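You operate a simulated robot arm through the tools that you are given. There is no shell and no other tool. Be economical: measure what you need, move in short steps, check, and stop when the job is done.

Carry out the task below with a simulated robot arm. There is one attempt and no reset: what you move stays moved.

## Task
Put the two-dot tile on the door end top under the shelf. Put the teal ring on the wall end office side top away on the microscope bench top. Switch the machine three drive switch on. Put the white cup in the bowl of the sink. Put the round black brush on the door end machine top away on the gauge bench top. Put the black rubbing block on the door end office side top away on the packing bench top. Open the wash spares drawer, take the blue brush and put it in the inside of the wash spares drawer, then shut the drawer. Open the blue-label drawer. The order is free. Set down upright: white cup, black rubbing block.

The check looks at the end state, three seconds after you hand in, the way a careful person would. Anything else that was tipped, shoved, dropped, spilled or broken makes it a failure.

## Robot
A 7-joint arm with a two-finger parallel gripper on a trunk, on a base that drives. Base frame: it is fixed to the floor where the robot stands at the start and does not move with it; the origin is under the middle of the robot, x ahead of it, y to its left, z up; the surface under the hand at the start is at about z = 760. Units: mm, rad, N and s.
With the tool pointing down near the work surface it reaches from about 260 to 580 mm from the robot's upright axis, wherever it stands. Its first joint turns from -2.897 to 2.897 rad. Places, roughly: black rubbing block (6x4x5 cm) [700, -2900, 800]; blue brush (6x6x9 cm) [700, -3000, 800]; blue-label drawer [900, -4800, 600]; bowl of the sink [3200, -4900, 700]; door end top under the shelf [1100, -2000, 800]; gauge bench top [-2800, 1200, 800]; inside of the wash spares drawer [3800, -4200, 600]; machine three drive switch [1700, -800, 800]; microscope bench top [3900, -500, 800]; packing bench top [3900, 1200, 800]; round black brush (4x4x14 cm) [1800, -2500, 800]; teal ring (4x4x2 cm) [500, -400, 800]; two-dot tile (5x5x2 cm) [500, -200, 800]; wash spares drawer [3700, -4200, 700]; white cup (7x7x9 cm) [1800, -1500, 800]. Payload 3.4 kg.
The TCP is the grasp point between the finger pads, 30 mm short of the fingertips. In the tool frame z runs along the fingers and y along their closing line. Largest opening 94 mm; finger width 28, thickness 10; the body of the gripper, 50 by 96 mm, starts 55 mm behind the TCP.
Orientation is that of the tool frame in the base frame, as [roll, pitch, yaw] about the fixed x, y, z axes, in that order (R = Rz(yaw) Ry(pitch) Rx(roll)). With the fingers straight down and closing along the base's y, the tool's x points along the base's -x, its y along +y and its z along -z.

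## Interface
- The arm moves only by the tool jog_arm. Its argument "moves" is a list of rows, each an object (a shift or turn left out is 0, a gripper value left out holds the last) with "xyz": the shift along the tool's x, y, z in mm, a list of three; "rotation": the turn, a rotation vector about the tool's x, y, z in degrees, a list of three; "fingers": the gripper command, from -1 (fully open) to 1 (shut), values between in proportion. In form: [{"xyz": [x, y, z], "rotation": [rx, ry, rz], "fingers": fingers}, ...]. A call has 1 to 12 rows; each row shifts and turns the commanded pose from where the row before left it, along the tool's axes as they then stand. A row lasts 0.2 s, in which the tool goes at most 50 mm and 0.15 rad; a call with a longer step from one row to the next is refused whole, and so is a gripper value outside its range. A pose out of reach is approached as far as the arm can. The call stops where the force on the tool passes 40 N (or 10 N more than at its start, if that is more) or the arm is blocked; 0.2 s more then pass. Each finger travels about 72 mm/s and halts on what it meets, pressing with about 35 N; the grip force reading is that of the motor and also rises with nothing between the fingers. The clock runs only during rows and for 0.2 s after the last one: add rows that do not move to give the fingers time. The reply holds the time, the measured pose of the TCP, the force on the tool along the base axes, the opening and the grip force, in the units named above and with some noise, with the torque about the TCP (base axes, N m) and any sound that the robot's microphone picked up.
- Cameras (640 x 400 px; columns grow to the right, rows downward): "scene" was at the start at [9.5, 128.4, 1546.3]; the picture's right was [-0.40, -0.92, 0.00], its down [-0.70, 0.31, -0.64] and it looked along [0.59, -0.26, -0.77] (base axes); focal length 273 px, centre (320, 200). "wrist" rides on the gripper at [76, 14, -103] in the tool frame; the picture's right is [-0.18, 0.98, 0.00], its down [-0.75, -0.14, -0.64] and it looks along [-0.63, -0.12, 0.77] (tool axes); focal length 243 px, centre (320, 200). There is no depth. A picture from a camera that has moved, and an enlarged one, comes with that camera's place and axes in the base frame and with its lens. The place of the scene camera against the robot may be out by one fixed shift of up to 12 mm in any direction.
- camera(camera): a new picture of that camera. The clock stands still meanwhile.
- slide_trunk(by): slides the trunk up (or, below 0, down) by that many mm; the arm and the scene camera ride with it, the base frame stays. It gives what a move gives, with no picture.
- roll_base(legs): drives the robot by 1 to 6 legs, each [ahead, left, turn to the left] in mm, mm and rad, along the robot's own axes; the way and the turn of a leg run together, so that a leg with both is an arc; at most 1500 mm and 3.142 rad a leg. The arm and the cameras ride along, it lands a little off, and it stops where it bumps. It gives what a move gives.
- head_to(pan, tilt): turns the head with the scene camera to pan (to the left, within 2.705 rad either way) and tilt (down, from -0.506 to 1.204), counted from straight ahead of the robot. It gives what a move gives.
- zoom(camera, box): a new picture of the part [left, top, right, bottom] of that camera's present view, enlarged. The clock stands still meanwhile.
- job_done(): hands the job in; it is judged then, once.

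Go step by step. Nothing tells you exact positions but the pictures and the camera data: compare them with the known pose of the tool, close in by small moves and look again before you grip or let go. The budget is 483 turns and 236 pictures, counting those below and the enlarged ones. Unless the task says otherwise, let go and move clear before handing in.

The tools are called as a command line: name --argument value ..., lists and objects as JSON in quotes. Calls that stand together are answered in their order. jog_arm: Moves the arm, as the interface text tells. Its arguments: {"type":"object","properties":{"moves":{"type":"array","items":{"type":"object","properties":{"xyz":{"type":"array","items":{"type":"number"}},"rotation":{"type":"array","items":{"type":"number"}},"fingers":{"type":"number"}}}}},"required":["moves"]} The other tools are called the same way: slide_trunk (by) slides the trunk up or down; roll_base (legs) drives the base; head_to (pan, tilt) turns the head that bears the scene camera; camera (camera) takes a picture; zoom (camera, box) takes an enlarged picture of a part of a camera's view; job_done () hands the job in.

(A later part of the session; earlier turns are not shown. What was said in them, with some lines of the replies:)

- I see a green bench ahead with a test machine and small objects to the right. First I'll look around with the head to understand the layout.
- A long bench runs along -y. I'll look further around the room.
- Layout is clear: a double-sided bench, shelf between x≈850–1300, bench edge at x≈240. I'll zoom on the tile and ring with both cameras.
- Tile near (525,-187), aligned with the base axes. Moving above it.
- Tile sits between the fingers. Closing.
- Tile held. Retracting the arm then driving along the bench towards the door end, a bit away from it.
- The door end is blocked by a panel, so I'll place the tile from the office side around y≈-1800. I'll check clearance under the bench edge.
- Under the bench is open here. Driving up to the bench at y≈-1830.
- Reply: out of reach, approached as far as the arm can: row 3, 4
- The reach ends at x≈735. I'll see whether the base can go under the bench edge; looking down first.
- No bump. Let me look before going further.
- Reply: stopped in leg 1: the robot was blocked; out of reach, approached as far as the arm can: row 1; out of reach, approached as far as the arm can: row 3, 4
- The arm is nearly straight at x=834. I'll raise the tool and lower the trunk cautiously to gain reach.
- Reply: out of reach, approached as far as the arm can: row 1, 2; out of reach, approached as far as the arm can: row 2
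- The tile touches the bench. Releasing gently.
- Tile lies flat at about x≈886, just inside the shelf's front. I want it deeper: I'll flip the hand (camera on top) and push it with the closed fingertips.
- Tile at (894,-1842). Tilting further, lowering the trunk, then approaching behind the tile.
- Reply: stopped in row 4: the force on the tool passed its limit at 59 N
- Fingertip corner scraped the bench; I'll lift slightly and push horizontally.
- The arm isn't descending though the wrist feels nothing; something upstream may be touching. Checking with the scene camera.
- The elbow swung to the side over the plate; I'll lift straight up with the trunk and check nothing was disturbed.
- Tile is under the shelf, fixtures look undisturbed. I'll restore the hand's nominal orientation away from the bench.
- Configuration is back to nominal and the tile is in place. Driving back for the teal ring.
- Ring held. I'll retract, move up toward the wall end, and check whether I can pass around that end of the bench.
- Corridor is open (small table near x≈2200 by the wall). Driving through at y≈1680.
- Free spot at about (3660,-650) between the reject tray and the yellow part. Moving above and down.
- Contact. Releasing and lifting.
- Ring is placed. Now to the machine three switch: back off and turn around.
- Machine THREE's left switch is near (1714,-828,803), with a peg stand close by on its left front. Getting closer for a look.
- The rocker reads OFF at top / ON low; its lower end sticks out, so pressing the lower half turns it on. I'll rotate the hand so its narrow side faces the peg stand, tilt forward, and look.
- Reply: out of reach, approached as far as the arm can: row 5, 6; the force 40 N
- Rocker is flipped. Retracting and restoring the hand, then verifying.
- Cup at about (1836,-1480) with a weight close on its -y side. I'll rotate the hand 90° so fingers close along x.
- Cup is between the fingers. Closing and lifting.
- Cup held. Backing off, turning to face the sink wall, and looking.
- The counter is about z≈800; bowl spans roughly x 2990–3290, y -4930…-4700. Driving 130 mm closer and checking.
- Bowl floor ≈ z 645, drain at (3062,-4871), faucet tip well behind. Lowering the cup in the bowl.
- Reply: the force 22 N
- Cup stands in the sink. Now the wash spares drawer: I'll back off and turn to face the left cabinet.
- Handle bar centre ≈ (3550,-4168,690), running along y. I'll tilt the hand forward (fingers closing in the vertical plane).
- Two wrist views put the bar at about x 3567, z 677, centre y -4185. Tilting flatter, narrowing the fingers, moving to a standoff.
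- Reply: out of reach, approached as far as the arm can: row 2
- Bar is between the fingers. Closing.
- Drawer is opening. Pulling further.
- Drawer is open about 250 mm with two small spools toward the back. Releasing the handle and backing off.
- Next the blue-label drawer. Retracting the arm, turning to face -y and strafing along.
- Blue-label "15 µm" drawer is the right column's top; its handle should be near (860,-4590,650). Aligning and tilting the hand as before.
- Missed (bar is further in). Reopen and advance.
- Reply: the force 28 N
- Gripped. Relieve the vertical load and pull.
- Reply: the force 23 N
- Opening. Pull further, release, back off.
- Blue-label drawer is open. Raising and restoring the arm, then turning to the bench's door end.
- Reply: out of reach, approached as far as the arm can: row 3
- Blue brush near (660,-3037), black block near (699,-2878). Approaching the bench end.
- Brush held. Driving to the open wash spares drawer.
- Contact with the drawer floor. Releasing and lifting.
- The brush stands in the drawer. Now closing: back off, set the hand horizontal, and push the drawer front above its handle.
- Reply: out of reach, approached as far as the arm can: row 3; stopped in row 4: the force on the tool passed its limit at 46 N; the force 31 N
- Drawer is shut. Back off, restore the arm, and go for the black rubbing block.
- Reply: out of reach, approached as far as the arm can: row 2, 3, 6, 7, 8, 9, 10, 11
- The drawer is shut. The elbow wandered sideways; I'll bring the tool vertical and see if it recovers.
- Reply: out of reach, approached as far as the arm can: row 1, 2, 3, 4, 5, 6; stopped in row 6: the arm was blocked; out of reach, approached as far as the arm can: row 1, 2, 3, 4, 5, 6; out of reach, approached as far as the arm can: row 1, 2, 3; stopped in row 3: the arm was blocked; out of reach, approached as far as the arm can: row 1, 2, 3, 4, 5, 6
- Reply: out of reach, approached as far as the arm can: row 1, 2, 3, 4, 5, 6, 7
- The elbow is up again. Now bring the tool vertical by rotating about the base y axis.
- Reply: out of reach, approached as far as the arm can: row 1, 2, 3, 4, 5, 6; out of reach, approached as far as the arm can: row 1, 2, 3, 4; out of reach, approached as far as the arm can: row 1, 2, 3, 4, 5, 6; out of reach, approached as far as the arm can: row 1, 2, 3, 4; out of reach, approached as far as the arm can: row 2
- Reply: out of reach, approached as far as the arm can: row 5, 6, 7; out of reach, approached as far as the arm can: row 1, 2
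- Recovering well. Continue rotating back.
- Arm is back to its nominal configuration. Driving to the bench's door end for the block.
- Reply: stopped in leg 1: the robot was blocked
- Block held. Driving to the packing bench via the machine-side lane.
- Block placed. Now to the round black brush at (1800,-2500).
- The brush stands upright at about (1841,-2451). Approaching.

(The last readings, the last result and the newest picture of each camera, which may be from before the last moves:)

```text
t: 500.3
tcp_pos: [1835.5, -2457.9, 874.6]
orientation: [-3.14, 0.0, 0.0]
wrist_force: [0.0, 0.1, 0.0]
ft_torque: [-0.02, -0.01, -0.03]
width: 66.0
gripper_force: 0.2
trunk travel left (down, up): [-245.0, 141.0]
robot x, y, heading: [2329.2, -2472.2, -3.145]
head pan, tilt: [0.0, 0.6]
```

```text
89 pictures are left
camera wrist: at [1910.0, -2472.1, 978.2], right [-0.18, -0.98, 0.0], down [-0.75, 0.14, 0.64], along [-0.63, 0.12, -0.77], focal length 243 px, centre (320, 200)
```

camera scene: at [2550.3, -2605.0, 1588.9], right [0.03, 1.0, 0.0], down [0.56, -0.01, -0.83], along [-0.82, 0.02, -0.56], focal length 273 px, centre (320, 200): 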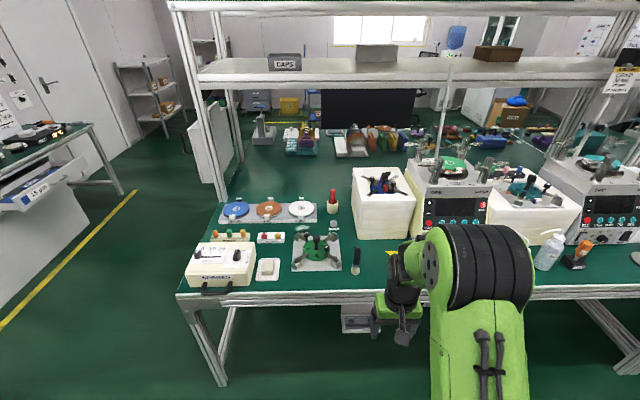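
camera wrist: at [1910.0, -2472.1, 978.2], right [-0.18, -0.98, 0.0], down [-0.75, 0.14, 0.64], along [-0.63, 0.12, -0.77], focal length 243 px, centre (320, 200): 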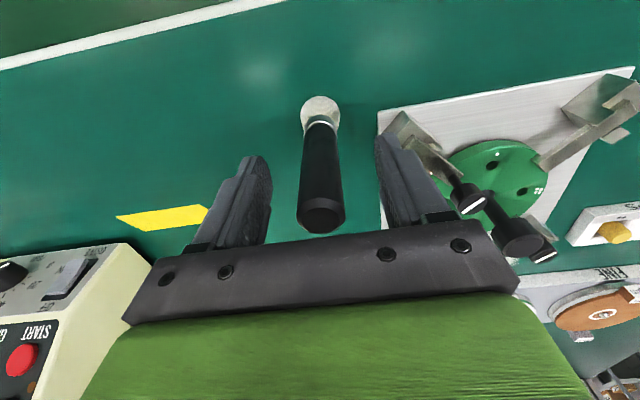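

jog_arm --moves '[{"fingers": 1}, {"fingers": 1}, {"fingers": 1}, {"fingers": 1}, {"fingers": 1}, {"xyz": [0, 0, -20]}, {"xyz": [0, 0, -40]}, {"xyz": [0, 0, -40]}, {"xyz": [0, 0, -40]}, {"xyz": [40, 0, -10]}, {"xyz": [40, 0, 0]}]'

camera --camera "wrist"

```text
t: 502.7
tcp_pos: [1915.5, -2456.8, 1024.1]
orientation: [3.141, -0.001, 0.0]
wrist_force: [0.3, -0.1, -1.5]
ft_torque: [-0.01, 0.02, -0.01]
width: 22.3
gripper_force: 35.4
trunk travel left (down, up): [-245.0, 141.0]
robot x, y, heading: [2333.4, -2466.6, -3.135]
head pan, tilt: [0.0, 0.6]
```

```text
88 pictures are left
camera wrist: at [1990.3, -2471.3, 1128.0], right [-0.18, -0.98, 0.0], down [-0.75, 0.14, 0.64], along [-0.63, 0.12, -0.77], focal length 243 px, centre (320, 200)
```

wrist: 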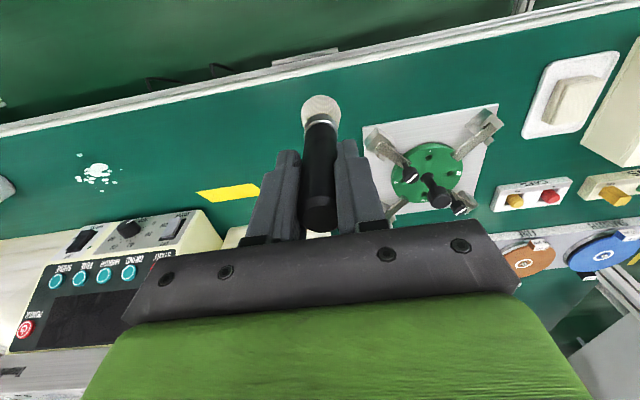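

Brush held. Driving to the gauge bench by the wall end: lane, corridor, then across to x≈-2000.

roll_base --legs '[[-280, 0, 0], [0, -1400, 0], [0, -1400, 0], [0, -1340, 0]]'

roll_base --legs '[[1000, 0, 0]]'

```text
t: 524.1
tcp_pos: [2247.4, 1684.9, 1024.8]
orientation: [3.139, 0.0, -0.016]
wrist_force: [-0.9, 0.6, -0.6]
ft_torque: [0.0, 0.03, -0.01]
width: 22.5
gripper_force: 34.7
trunk travel left (down, up): [-245.0, 141.0]
robot x, y, heading: [2664.9, 1664.8, 3.127]
head pan, tilt: [0.0, 0.6]
```

```text
t: 529.2
tcp_pos: [1247.7, 1707.8, 1023.6]
orientation: [-3.141, -0.003, -0.023]
wrist_force: [0.2, -0.1, -1.2]
ft_torque: [0.0, 0.01, 0.04]
width: 22.1
gripper_force: 34.9
trunk travel left (down, up): [-245.0, 141.0]
robot x, y, heading: [1665.9, 1688.9, 3.116]
head pan, tilt: [0.0, 0.6]
```

roll_base --legs '[[1000, 0, 0.022], [1100, 0, 0]]'

head_to --pan 0.0 --tilt 0.4

camera --camera "scene"

```text
t: 539.6
tcp_pos: [-836.5, 1717.6, 1023.9]
orientation: [-3.14, -0.001, 0.003]
wrist_force: [-0.2, -0.1, -0.5]
ft_torque: [0.02, 0.01, 0.0]
width: 22.1
gripper_force: 35.2
trunk travel left (down, up): [-245.0, 141.0]
robot x, y, heading: [-423.3, 1706.4, -3.134]
head pan, tilt: [0.0, 0.6]
```

```text
t: 540.3
tcp_pos: [-837.7, 1717.9, 1023.9]
orientation: [-3.141, -0.001, 0.003]
wrist_force: [0.0, 0.5, 0.2]
ft_torque: [0.01, -0.02, -0.02]
width: 22.2
gripper_force: 35.2
trunk travel left (down, up): [-245.0, 141.0]
robot x, y, heading: [-417.7, 1705.5, -3.134]
head pan, tilt: [0.0, 0.4]
```

```text
87 pictures are left
camera scene: at [-453.0, 1561.9, 1607.0], right [0.0, 1.0, 0.0], down [0.39, 0.0, -0.92], along [-0.92, 0.0, -0.39], focal length 273 px, centre (320, 200)
```

scene: 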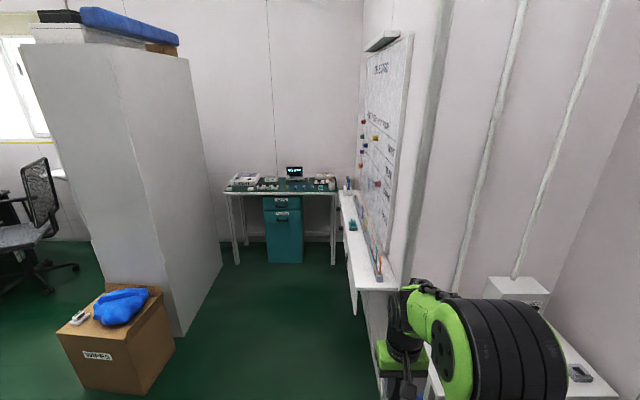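

roll_base --legs '[[0, 480, -0.008], [900, 0, 0], [650, 0, 0]]'

head_to --pan 0.0 --tilt 0.7

camera --camera "scene"

```text
t: 550.8
tcp_pos: [-2391.3, 1245.9, 1023.4]
orientation: [3.141, -0.001, -0.005]
wrist_force: [-0.7, -1.1, -0.6]
ft_torque: [-0.03, -0.05, 0.02]
width: 22.1
gripper_force: 35.3
trunk travel left (down, up): [-245.0, 141.0]
robot x, y, heading: [-1976.5, 1231.4, 3.138]
head pan, tilt: [0.0, 0.4]
```

```text
t: 551.5
tcp_pos: [-2390.9, 1245.4, 1023.6]
orientation: [3.141, -0.001, -0.007]
wrist_force: [0.8, -0.3, 0.0]
ft_torque: [-0.02, 0.0, 0.01]
width: 21.9
gripper_force: 35.2
trunk travel left (down, up): [-245.0, 141.0]
robot x, y, heading: [-1975.3, 1232.1, 3.137]
head pan, tilt: [0.0, 0.7]
```

```text
86 pictures are left
camera scene: at [-2001.0, 1086.1, 1580.3], right [0.01, 1.0, 0.0], down [0.64, 0.0, -0.77], along [-0.77, 0.01, -0.64], focal length 273 px, centre (320, 200)
```

scene: 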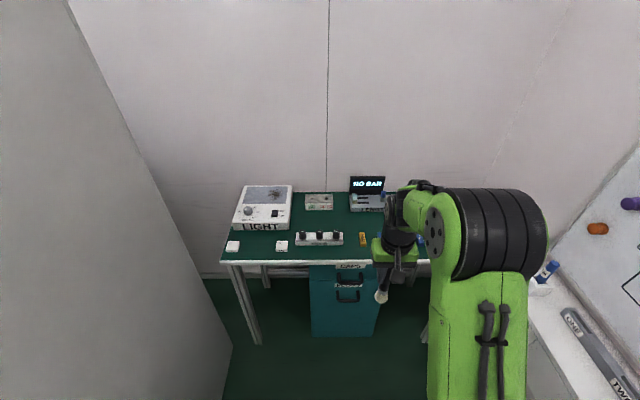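

roll_base --legs '[[240, 0, 0]]'

camera --camera "wrist"

camera --camera "scene"

```text
t: 553.3
tcp_pos: [-2632.3, 1247.5, 1023.1]
orientation: [3.14, -0.001, -0.007]
wrist_force: [0.0, 0.3, -1.4]
ft_torque: [-0.02, -0.05, 0.01]
width: 22.1
gripper_force: 35.3
trunk travel left (down, up): [-245.0, 141.0]
robot x, y, heading: [-2215.1, 1233.0, 3.135]
head pan, tilt: [0.0, 0.7]
```

```text
85 pictures are left
camera wrist: at [-2557.7, 1231.7, 1127.3], right [-0.19, -0.98, 0.0], down [-0.75, 0.15, 0.64], along [-0.63, 0.12, -0.77], focal length 243 px, centre (320, 200)
```

wrist: 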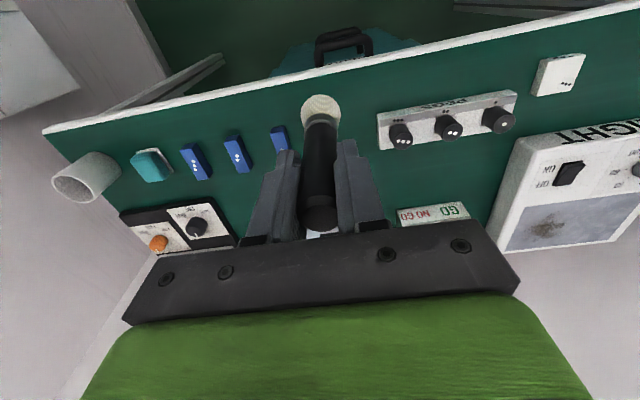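

```text
84 pictures are left
camera scene: at [-2242.9, 1087.8, 1580.2], right [0.01, 1.0, 0.0], down [0.65, 0.0, -0.76], along [-0.76, 0.01, -0.65], focal length 273 px, centre (320, 200)
```

scene: 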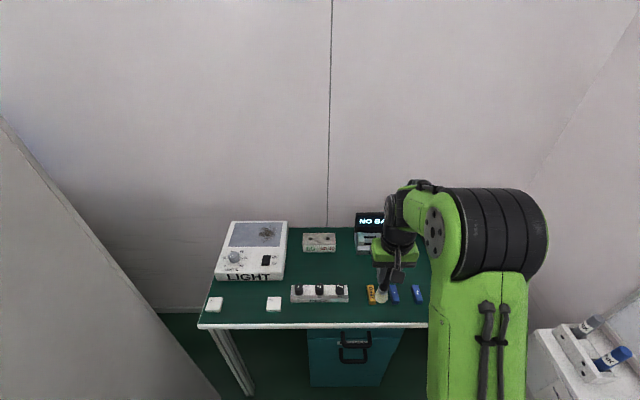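

Free area at about (-2815,1110), between the peg bar and the GO/NO-GO box. Moving there.

roll_base --legs '[[100, 137, 0]]'

jog_arm --moves '[{"xyz": [-40, 0, 0]}, {"xyz": [-40, 0, 20]}, {"xyz": [0, 0, 0]}]'

camera --camera "wrist"

```text
t: 554.8
tcp_pos: [-2734.4, 1110.1, 1025.1]
orientation: [3.141, -0.003, -0.009]
wrist_force: [-0.5, -0.6, -0.5]
ft_torque: [-0.01, -0.01, 0.02]
width: 22.1
gripper_force: 35.3
trunk travel left (down, up): [-245.0, 141.0]
robot x, y, heading: [-2317.7, 1090.6, 3.13]
head pan, tilt: [0.0, 0.7]
```

```text
t: 555.6
tcp_pos: [-2811.5, 1112.1, 1004.5]
orientation: [3.141, 0.002, -0.009]
wrist_force: [-0.6, 0.4, -0.4]
ft_torque: [0.0, 0.02, 0.01]
width: 22.1
gripper_force: 35.1
trunk travel left (down, up): [-245.0, 141.0]
robot x, y, heading: [-2314.9, 1089.0, 3.133]
head pan, tilt: [0.0, 0.7]
```

```text
83 pictures are left
camera wrist: at [-2736.9, 1096.2, 1108.1], right [-0.19, -0.98, 0.0], down [-0.75, 0.15, 0.64], along [-0.63, 0.12, -0.77], focal length 243 px, centre (320, 200)
```

wrist: 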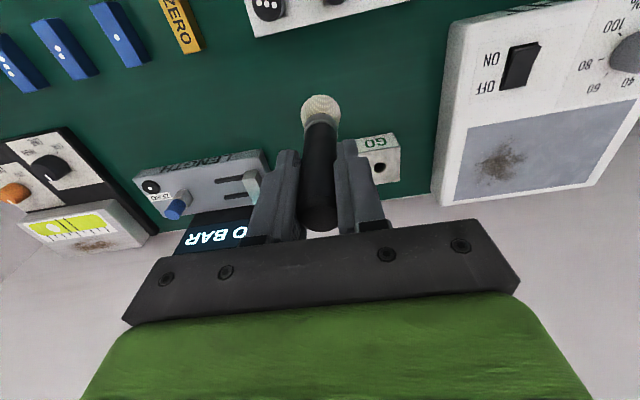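

jog_arm --moves '[{"xyz": [0, 0, 40]}, {"xyz": [0, 0, 40]}, {"xyz": [0, 0, 36]}, {"xyz": [0, 0, 0]}]'

camera --camera "wrist"

```text
t: 556.6
tcp_pos: [-2811.9, 1112.1, 888.2]
orientation: [3.141, 0.0, -0.008]
wrist_force: [-0.6, 0.9, -0.3]
ft_torque: [0.02, 0.01, -0.02]
width: 22.1
gripper_force: 35.1
trunk travel left (down, up): [-245.0, 141.0]
robot x, y, heading: [-2310.2, 1095.4, 3.131]
head pan, tilt: [0.0, 0.7]
```

```text
82 pictures are left
camera wrist: at [-2737.7, 1096.1, 991.8], right [-0.19, -0.98, 0.0], down [-0.75, 0.15, 0.64], along [-0.63, 0.12, -0.77], focal length 243 px, centre (320, 200)
```

wrist: 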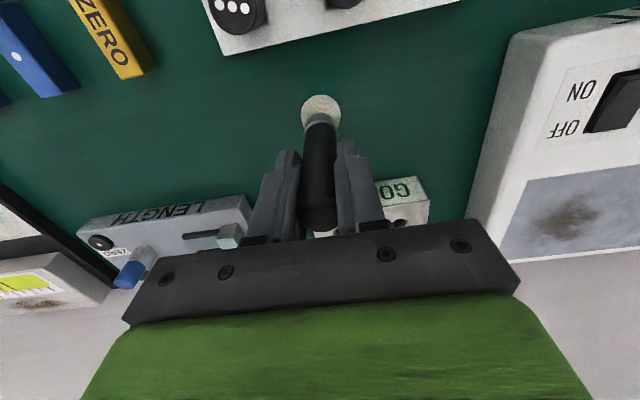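

jog_arm --moves '[{"xyz": [0, 0, 6]}, {"xyz": [0, 0, 4]}, {"xyz": [0, 0, 3]}, {"xyz": [0, 0, 0]}]'

```text
t: 557.6
tcp_pos: [-2811.5, 1111.7, 874.7]
orientation: [3.141, 0.001, -0.007]
wrist_force: [-0.5, -0.4, -0.7]
ft_torque: [0.0, -0.01, 0.02]
width: 22.1
gripper_force: 35.8
trunk travel left (down, up): [-245.0, 141.0]
robot x, y, heading: [-2312.3, 1092.5, 3.136]
head pan, tilt: [0.0, 0.7]
```

jog_arm --moves '[{"xyz": [0, 0, 1.5]}, {"xyz": [0, 0, 1.5]}, {"xyz": [0, 0, 0]}]'

```text
t: 558.4
tcp_pos: [-2811.6, 1111.8, 873.8]
orientation: [3.141, 0.007, -0.007]
wrist_force: [1.1, -0.6, 23.6]
ft_torque: [-0.02, -0.15, 0.0]
width: 22.4
gripper_force: 35.6
trunk travel left (down, up): [-245.0, 141.0]
robot x, y, heading: [-2314.8, 1094.6, 3.134]
head pan, tilt: [0.0, 0.7]
```

Contact. Ease up, release and lift straight.

jog_arm --moves '[{"xyz": [0, 0, -1.5]}, {"fingers": 0.4}, {"fingers": 0.0}, {"fingers": -0.3}, {"fingers": -0.3}, {"xyz": [0, 0, -20]}, {"xyz": [0, 0, -40]}, {"xyz": [0, 0, -40]}, {"xyz": [0, 0, -40]}, {"xyz": [30, 0, 0]}, {"xyz": [40, 0, 0]}]'

camera --camera "wrist"

```text
t: 560.8
tcp_pos: [-2740.8, 1111.8, 1012.9]
orientation: [3.141, 0.0, -0.008]
wrist_force: [0.5, 0.0, 1.0]
ft_torque: [0.03, 0.01, 0.02]
width: 61.2
gripper_force: 0.0
trunk travel left (down, up): [-245.0, 141.0]
robot x, y, heading: [-2319.2, 1094.5, 3.134]
head pan, tilt: [0.0, 0.7]
```

```text
81 pictures are left
camera wrist: at [-2666.1, 1096.1, 1117.5], right [-0.19, -0.98, 0.0], down [-0.75, 0.15, 0.64], along [-0.63, 0.12, -0.77], focal length 243 px, centre (320, 200)
```

wrist: 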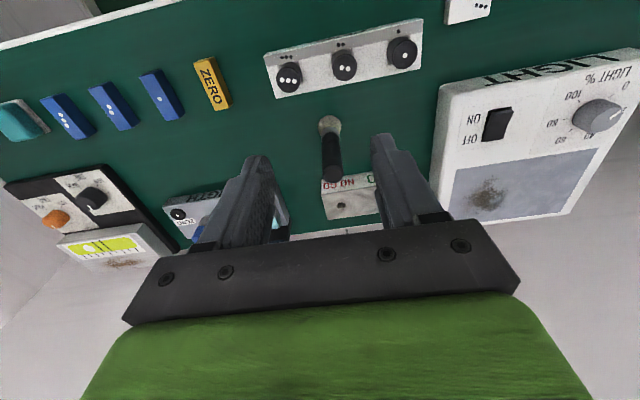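

The brush stands on the gauge bench. I'll back away and do a final check on the tile and the fixtures around it.

roll_base --legs '[[-1000, 0, 0], [-750, 0, 0], [0, 1500, 0]]'

head_to --pan 2.33 --tilt 0.4

zoom --camera "scene" --box '[160, 100, 480, 300]'

```text
t: 576.6
tcp_pos: [-994.4, -395.8, 1013.4]
orientation: [-3.141, 0.0, 0.01]
wrist_force: [-0.3, -0.2, -0.2]
ft_torque: [0.0, 0.02, 0.01]
width: 61.3
gripper_force: 0.1
trunk travel left (down, up): [-245.0, 141.0]
robot x, y, heading: [-565.9, -409.6, -3.135]
head pan, tilt: [0.0, 0.7]
```

```text
t: 578.8
tcp_pos: [-994.4, -395.1, 1012.8]
orientation: [-3.141, 0.0, 0.007]
wrist_force: [0.0, 0.1, 0.1]
ft_torque: [-0.01, 0.02, 0.02]
width: 61.1
gripper_force: 0.1
trunk travel left (down, up): [-245.0, 141.0]
robot x, y, heading: [-569.8, -405.7, -3.131]
head pan, tilt: [2.33, 0.4]
```

```text
2.00 times, centred on (320, 200) of scene
camera zoom: at [-443.4, -616.5, 1607.1], right [-0.72, -0.69, 0.0], down [-0.27, 0.28, -0.92], along [0.64, -0.66, -0.39], focal length 546 px, centre (320, 200)
```

zoom: 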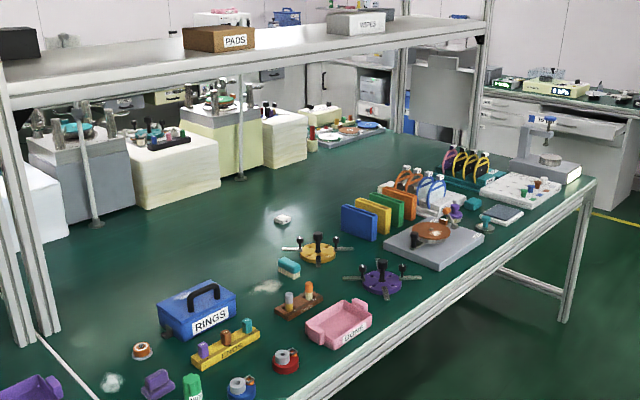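

All placements look right and nothing around the tile was disturbed. The arm is clear, so I'm handing in.

job_done

```text
The job is handed in.
```

I did all eight tasks and handed the job in. The last pictures of each spot showed everything in place, and I saw nothing else tipped or moved.

- **Tile:** this is the least certain placement. By my estimate it lies only about 60 mm behind the shelf's front posts, because the arm could not reach deeper. A strict check on "under the shelf" could go against it.
- **Drive switch:** I pressed the lower half of the machine three rocker and the wrist camera showed it had flipped, but the arm blocked my second check.
- **Bumps:** the robot stopped against something twice, once at the bench near the shelf and once at the bench's door end.
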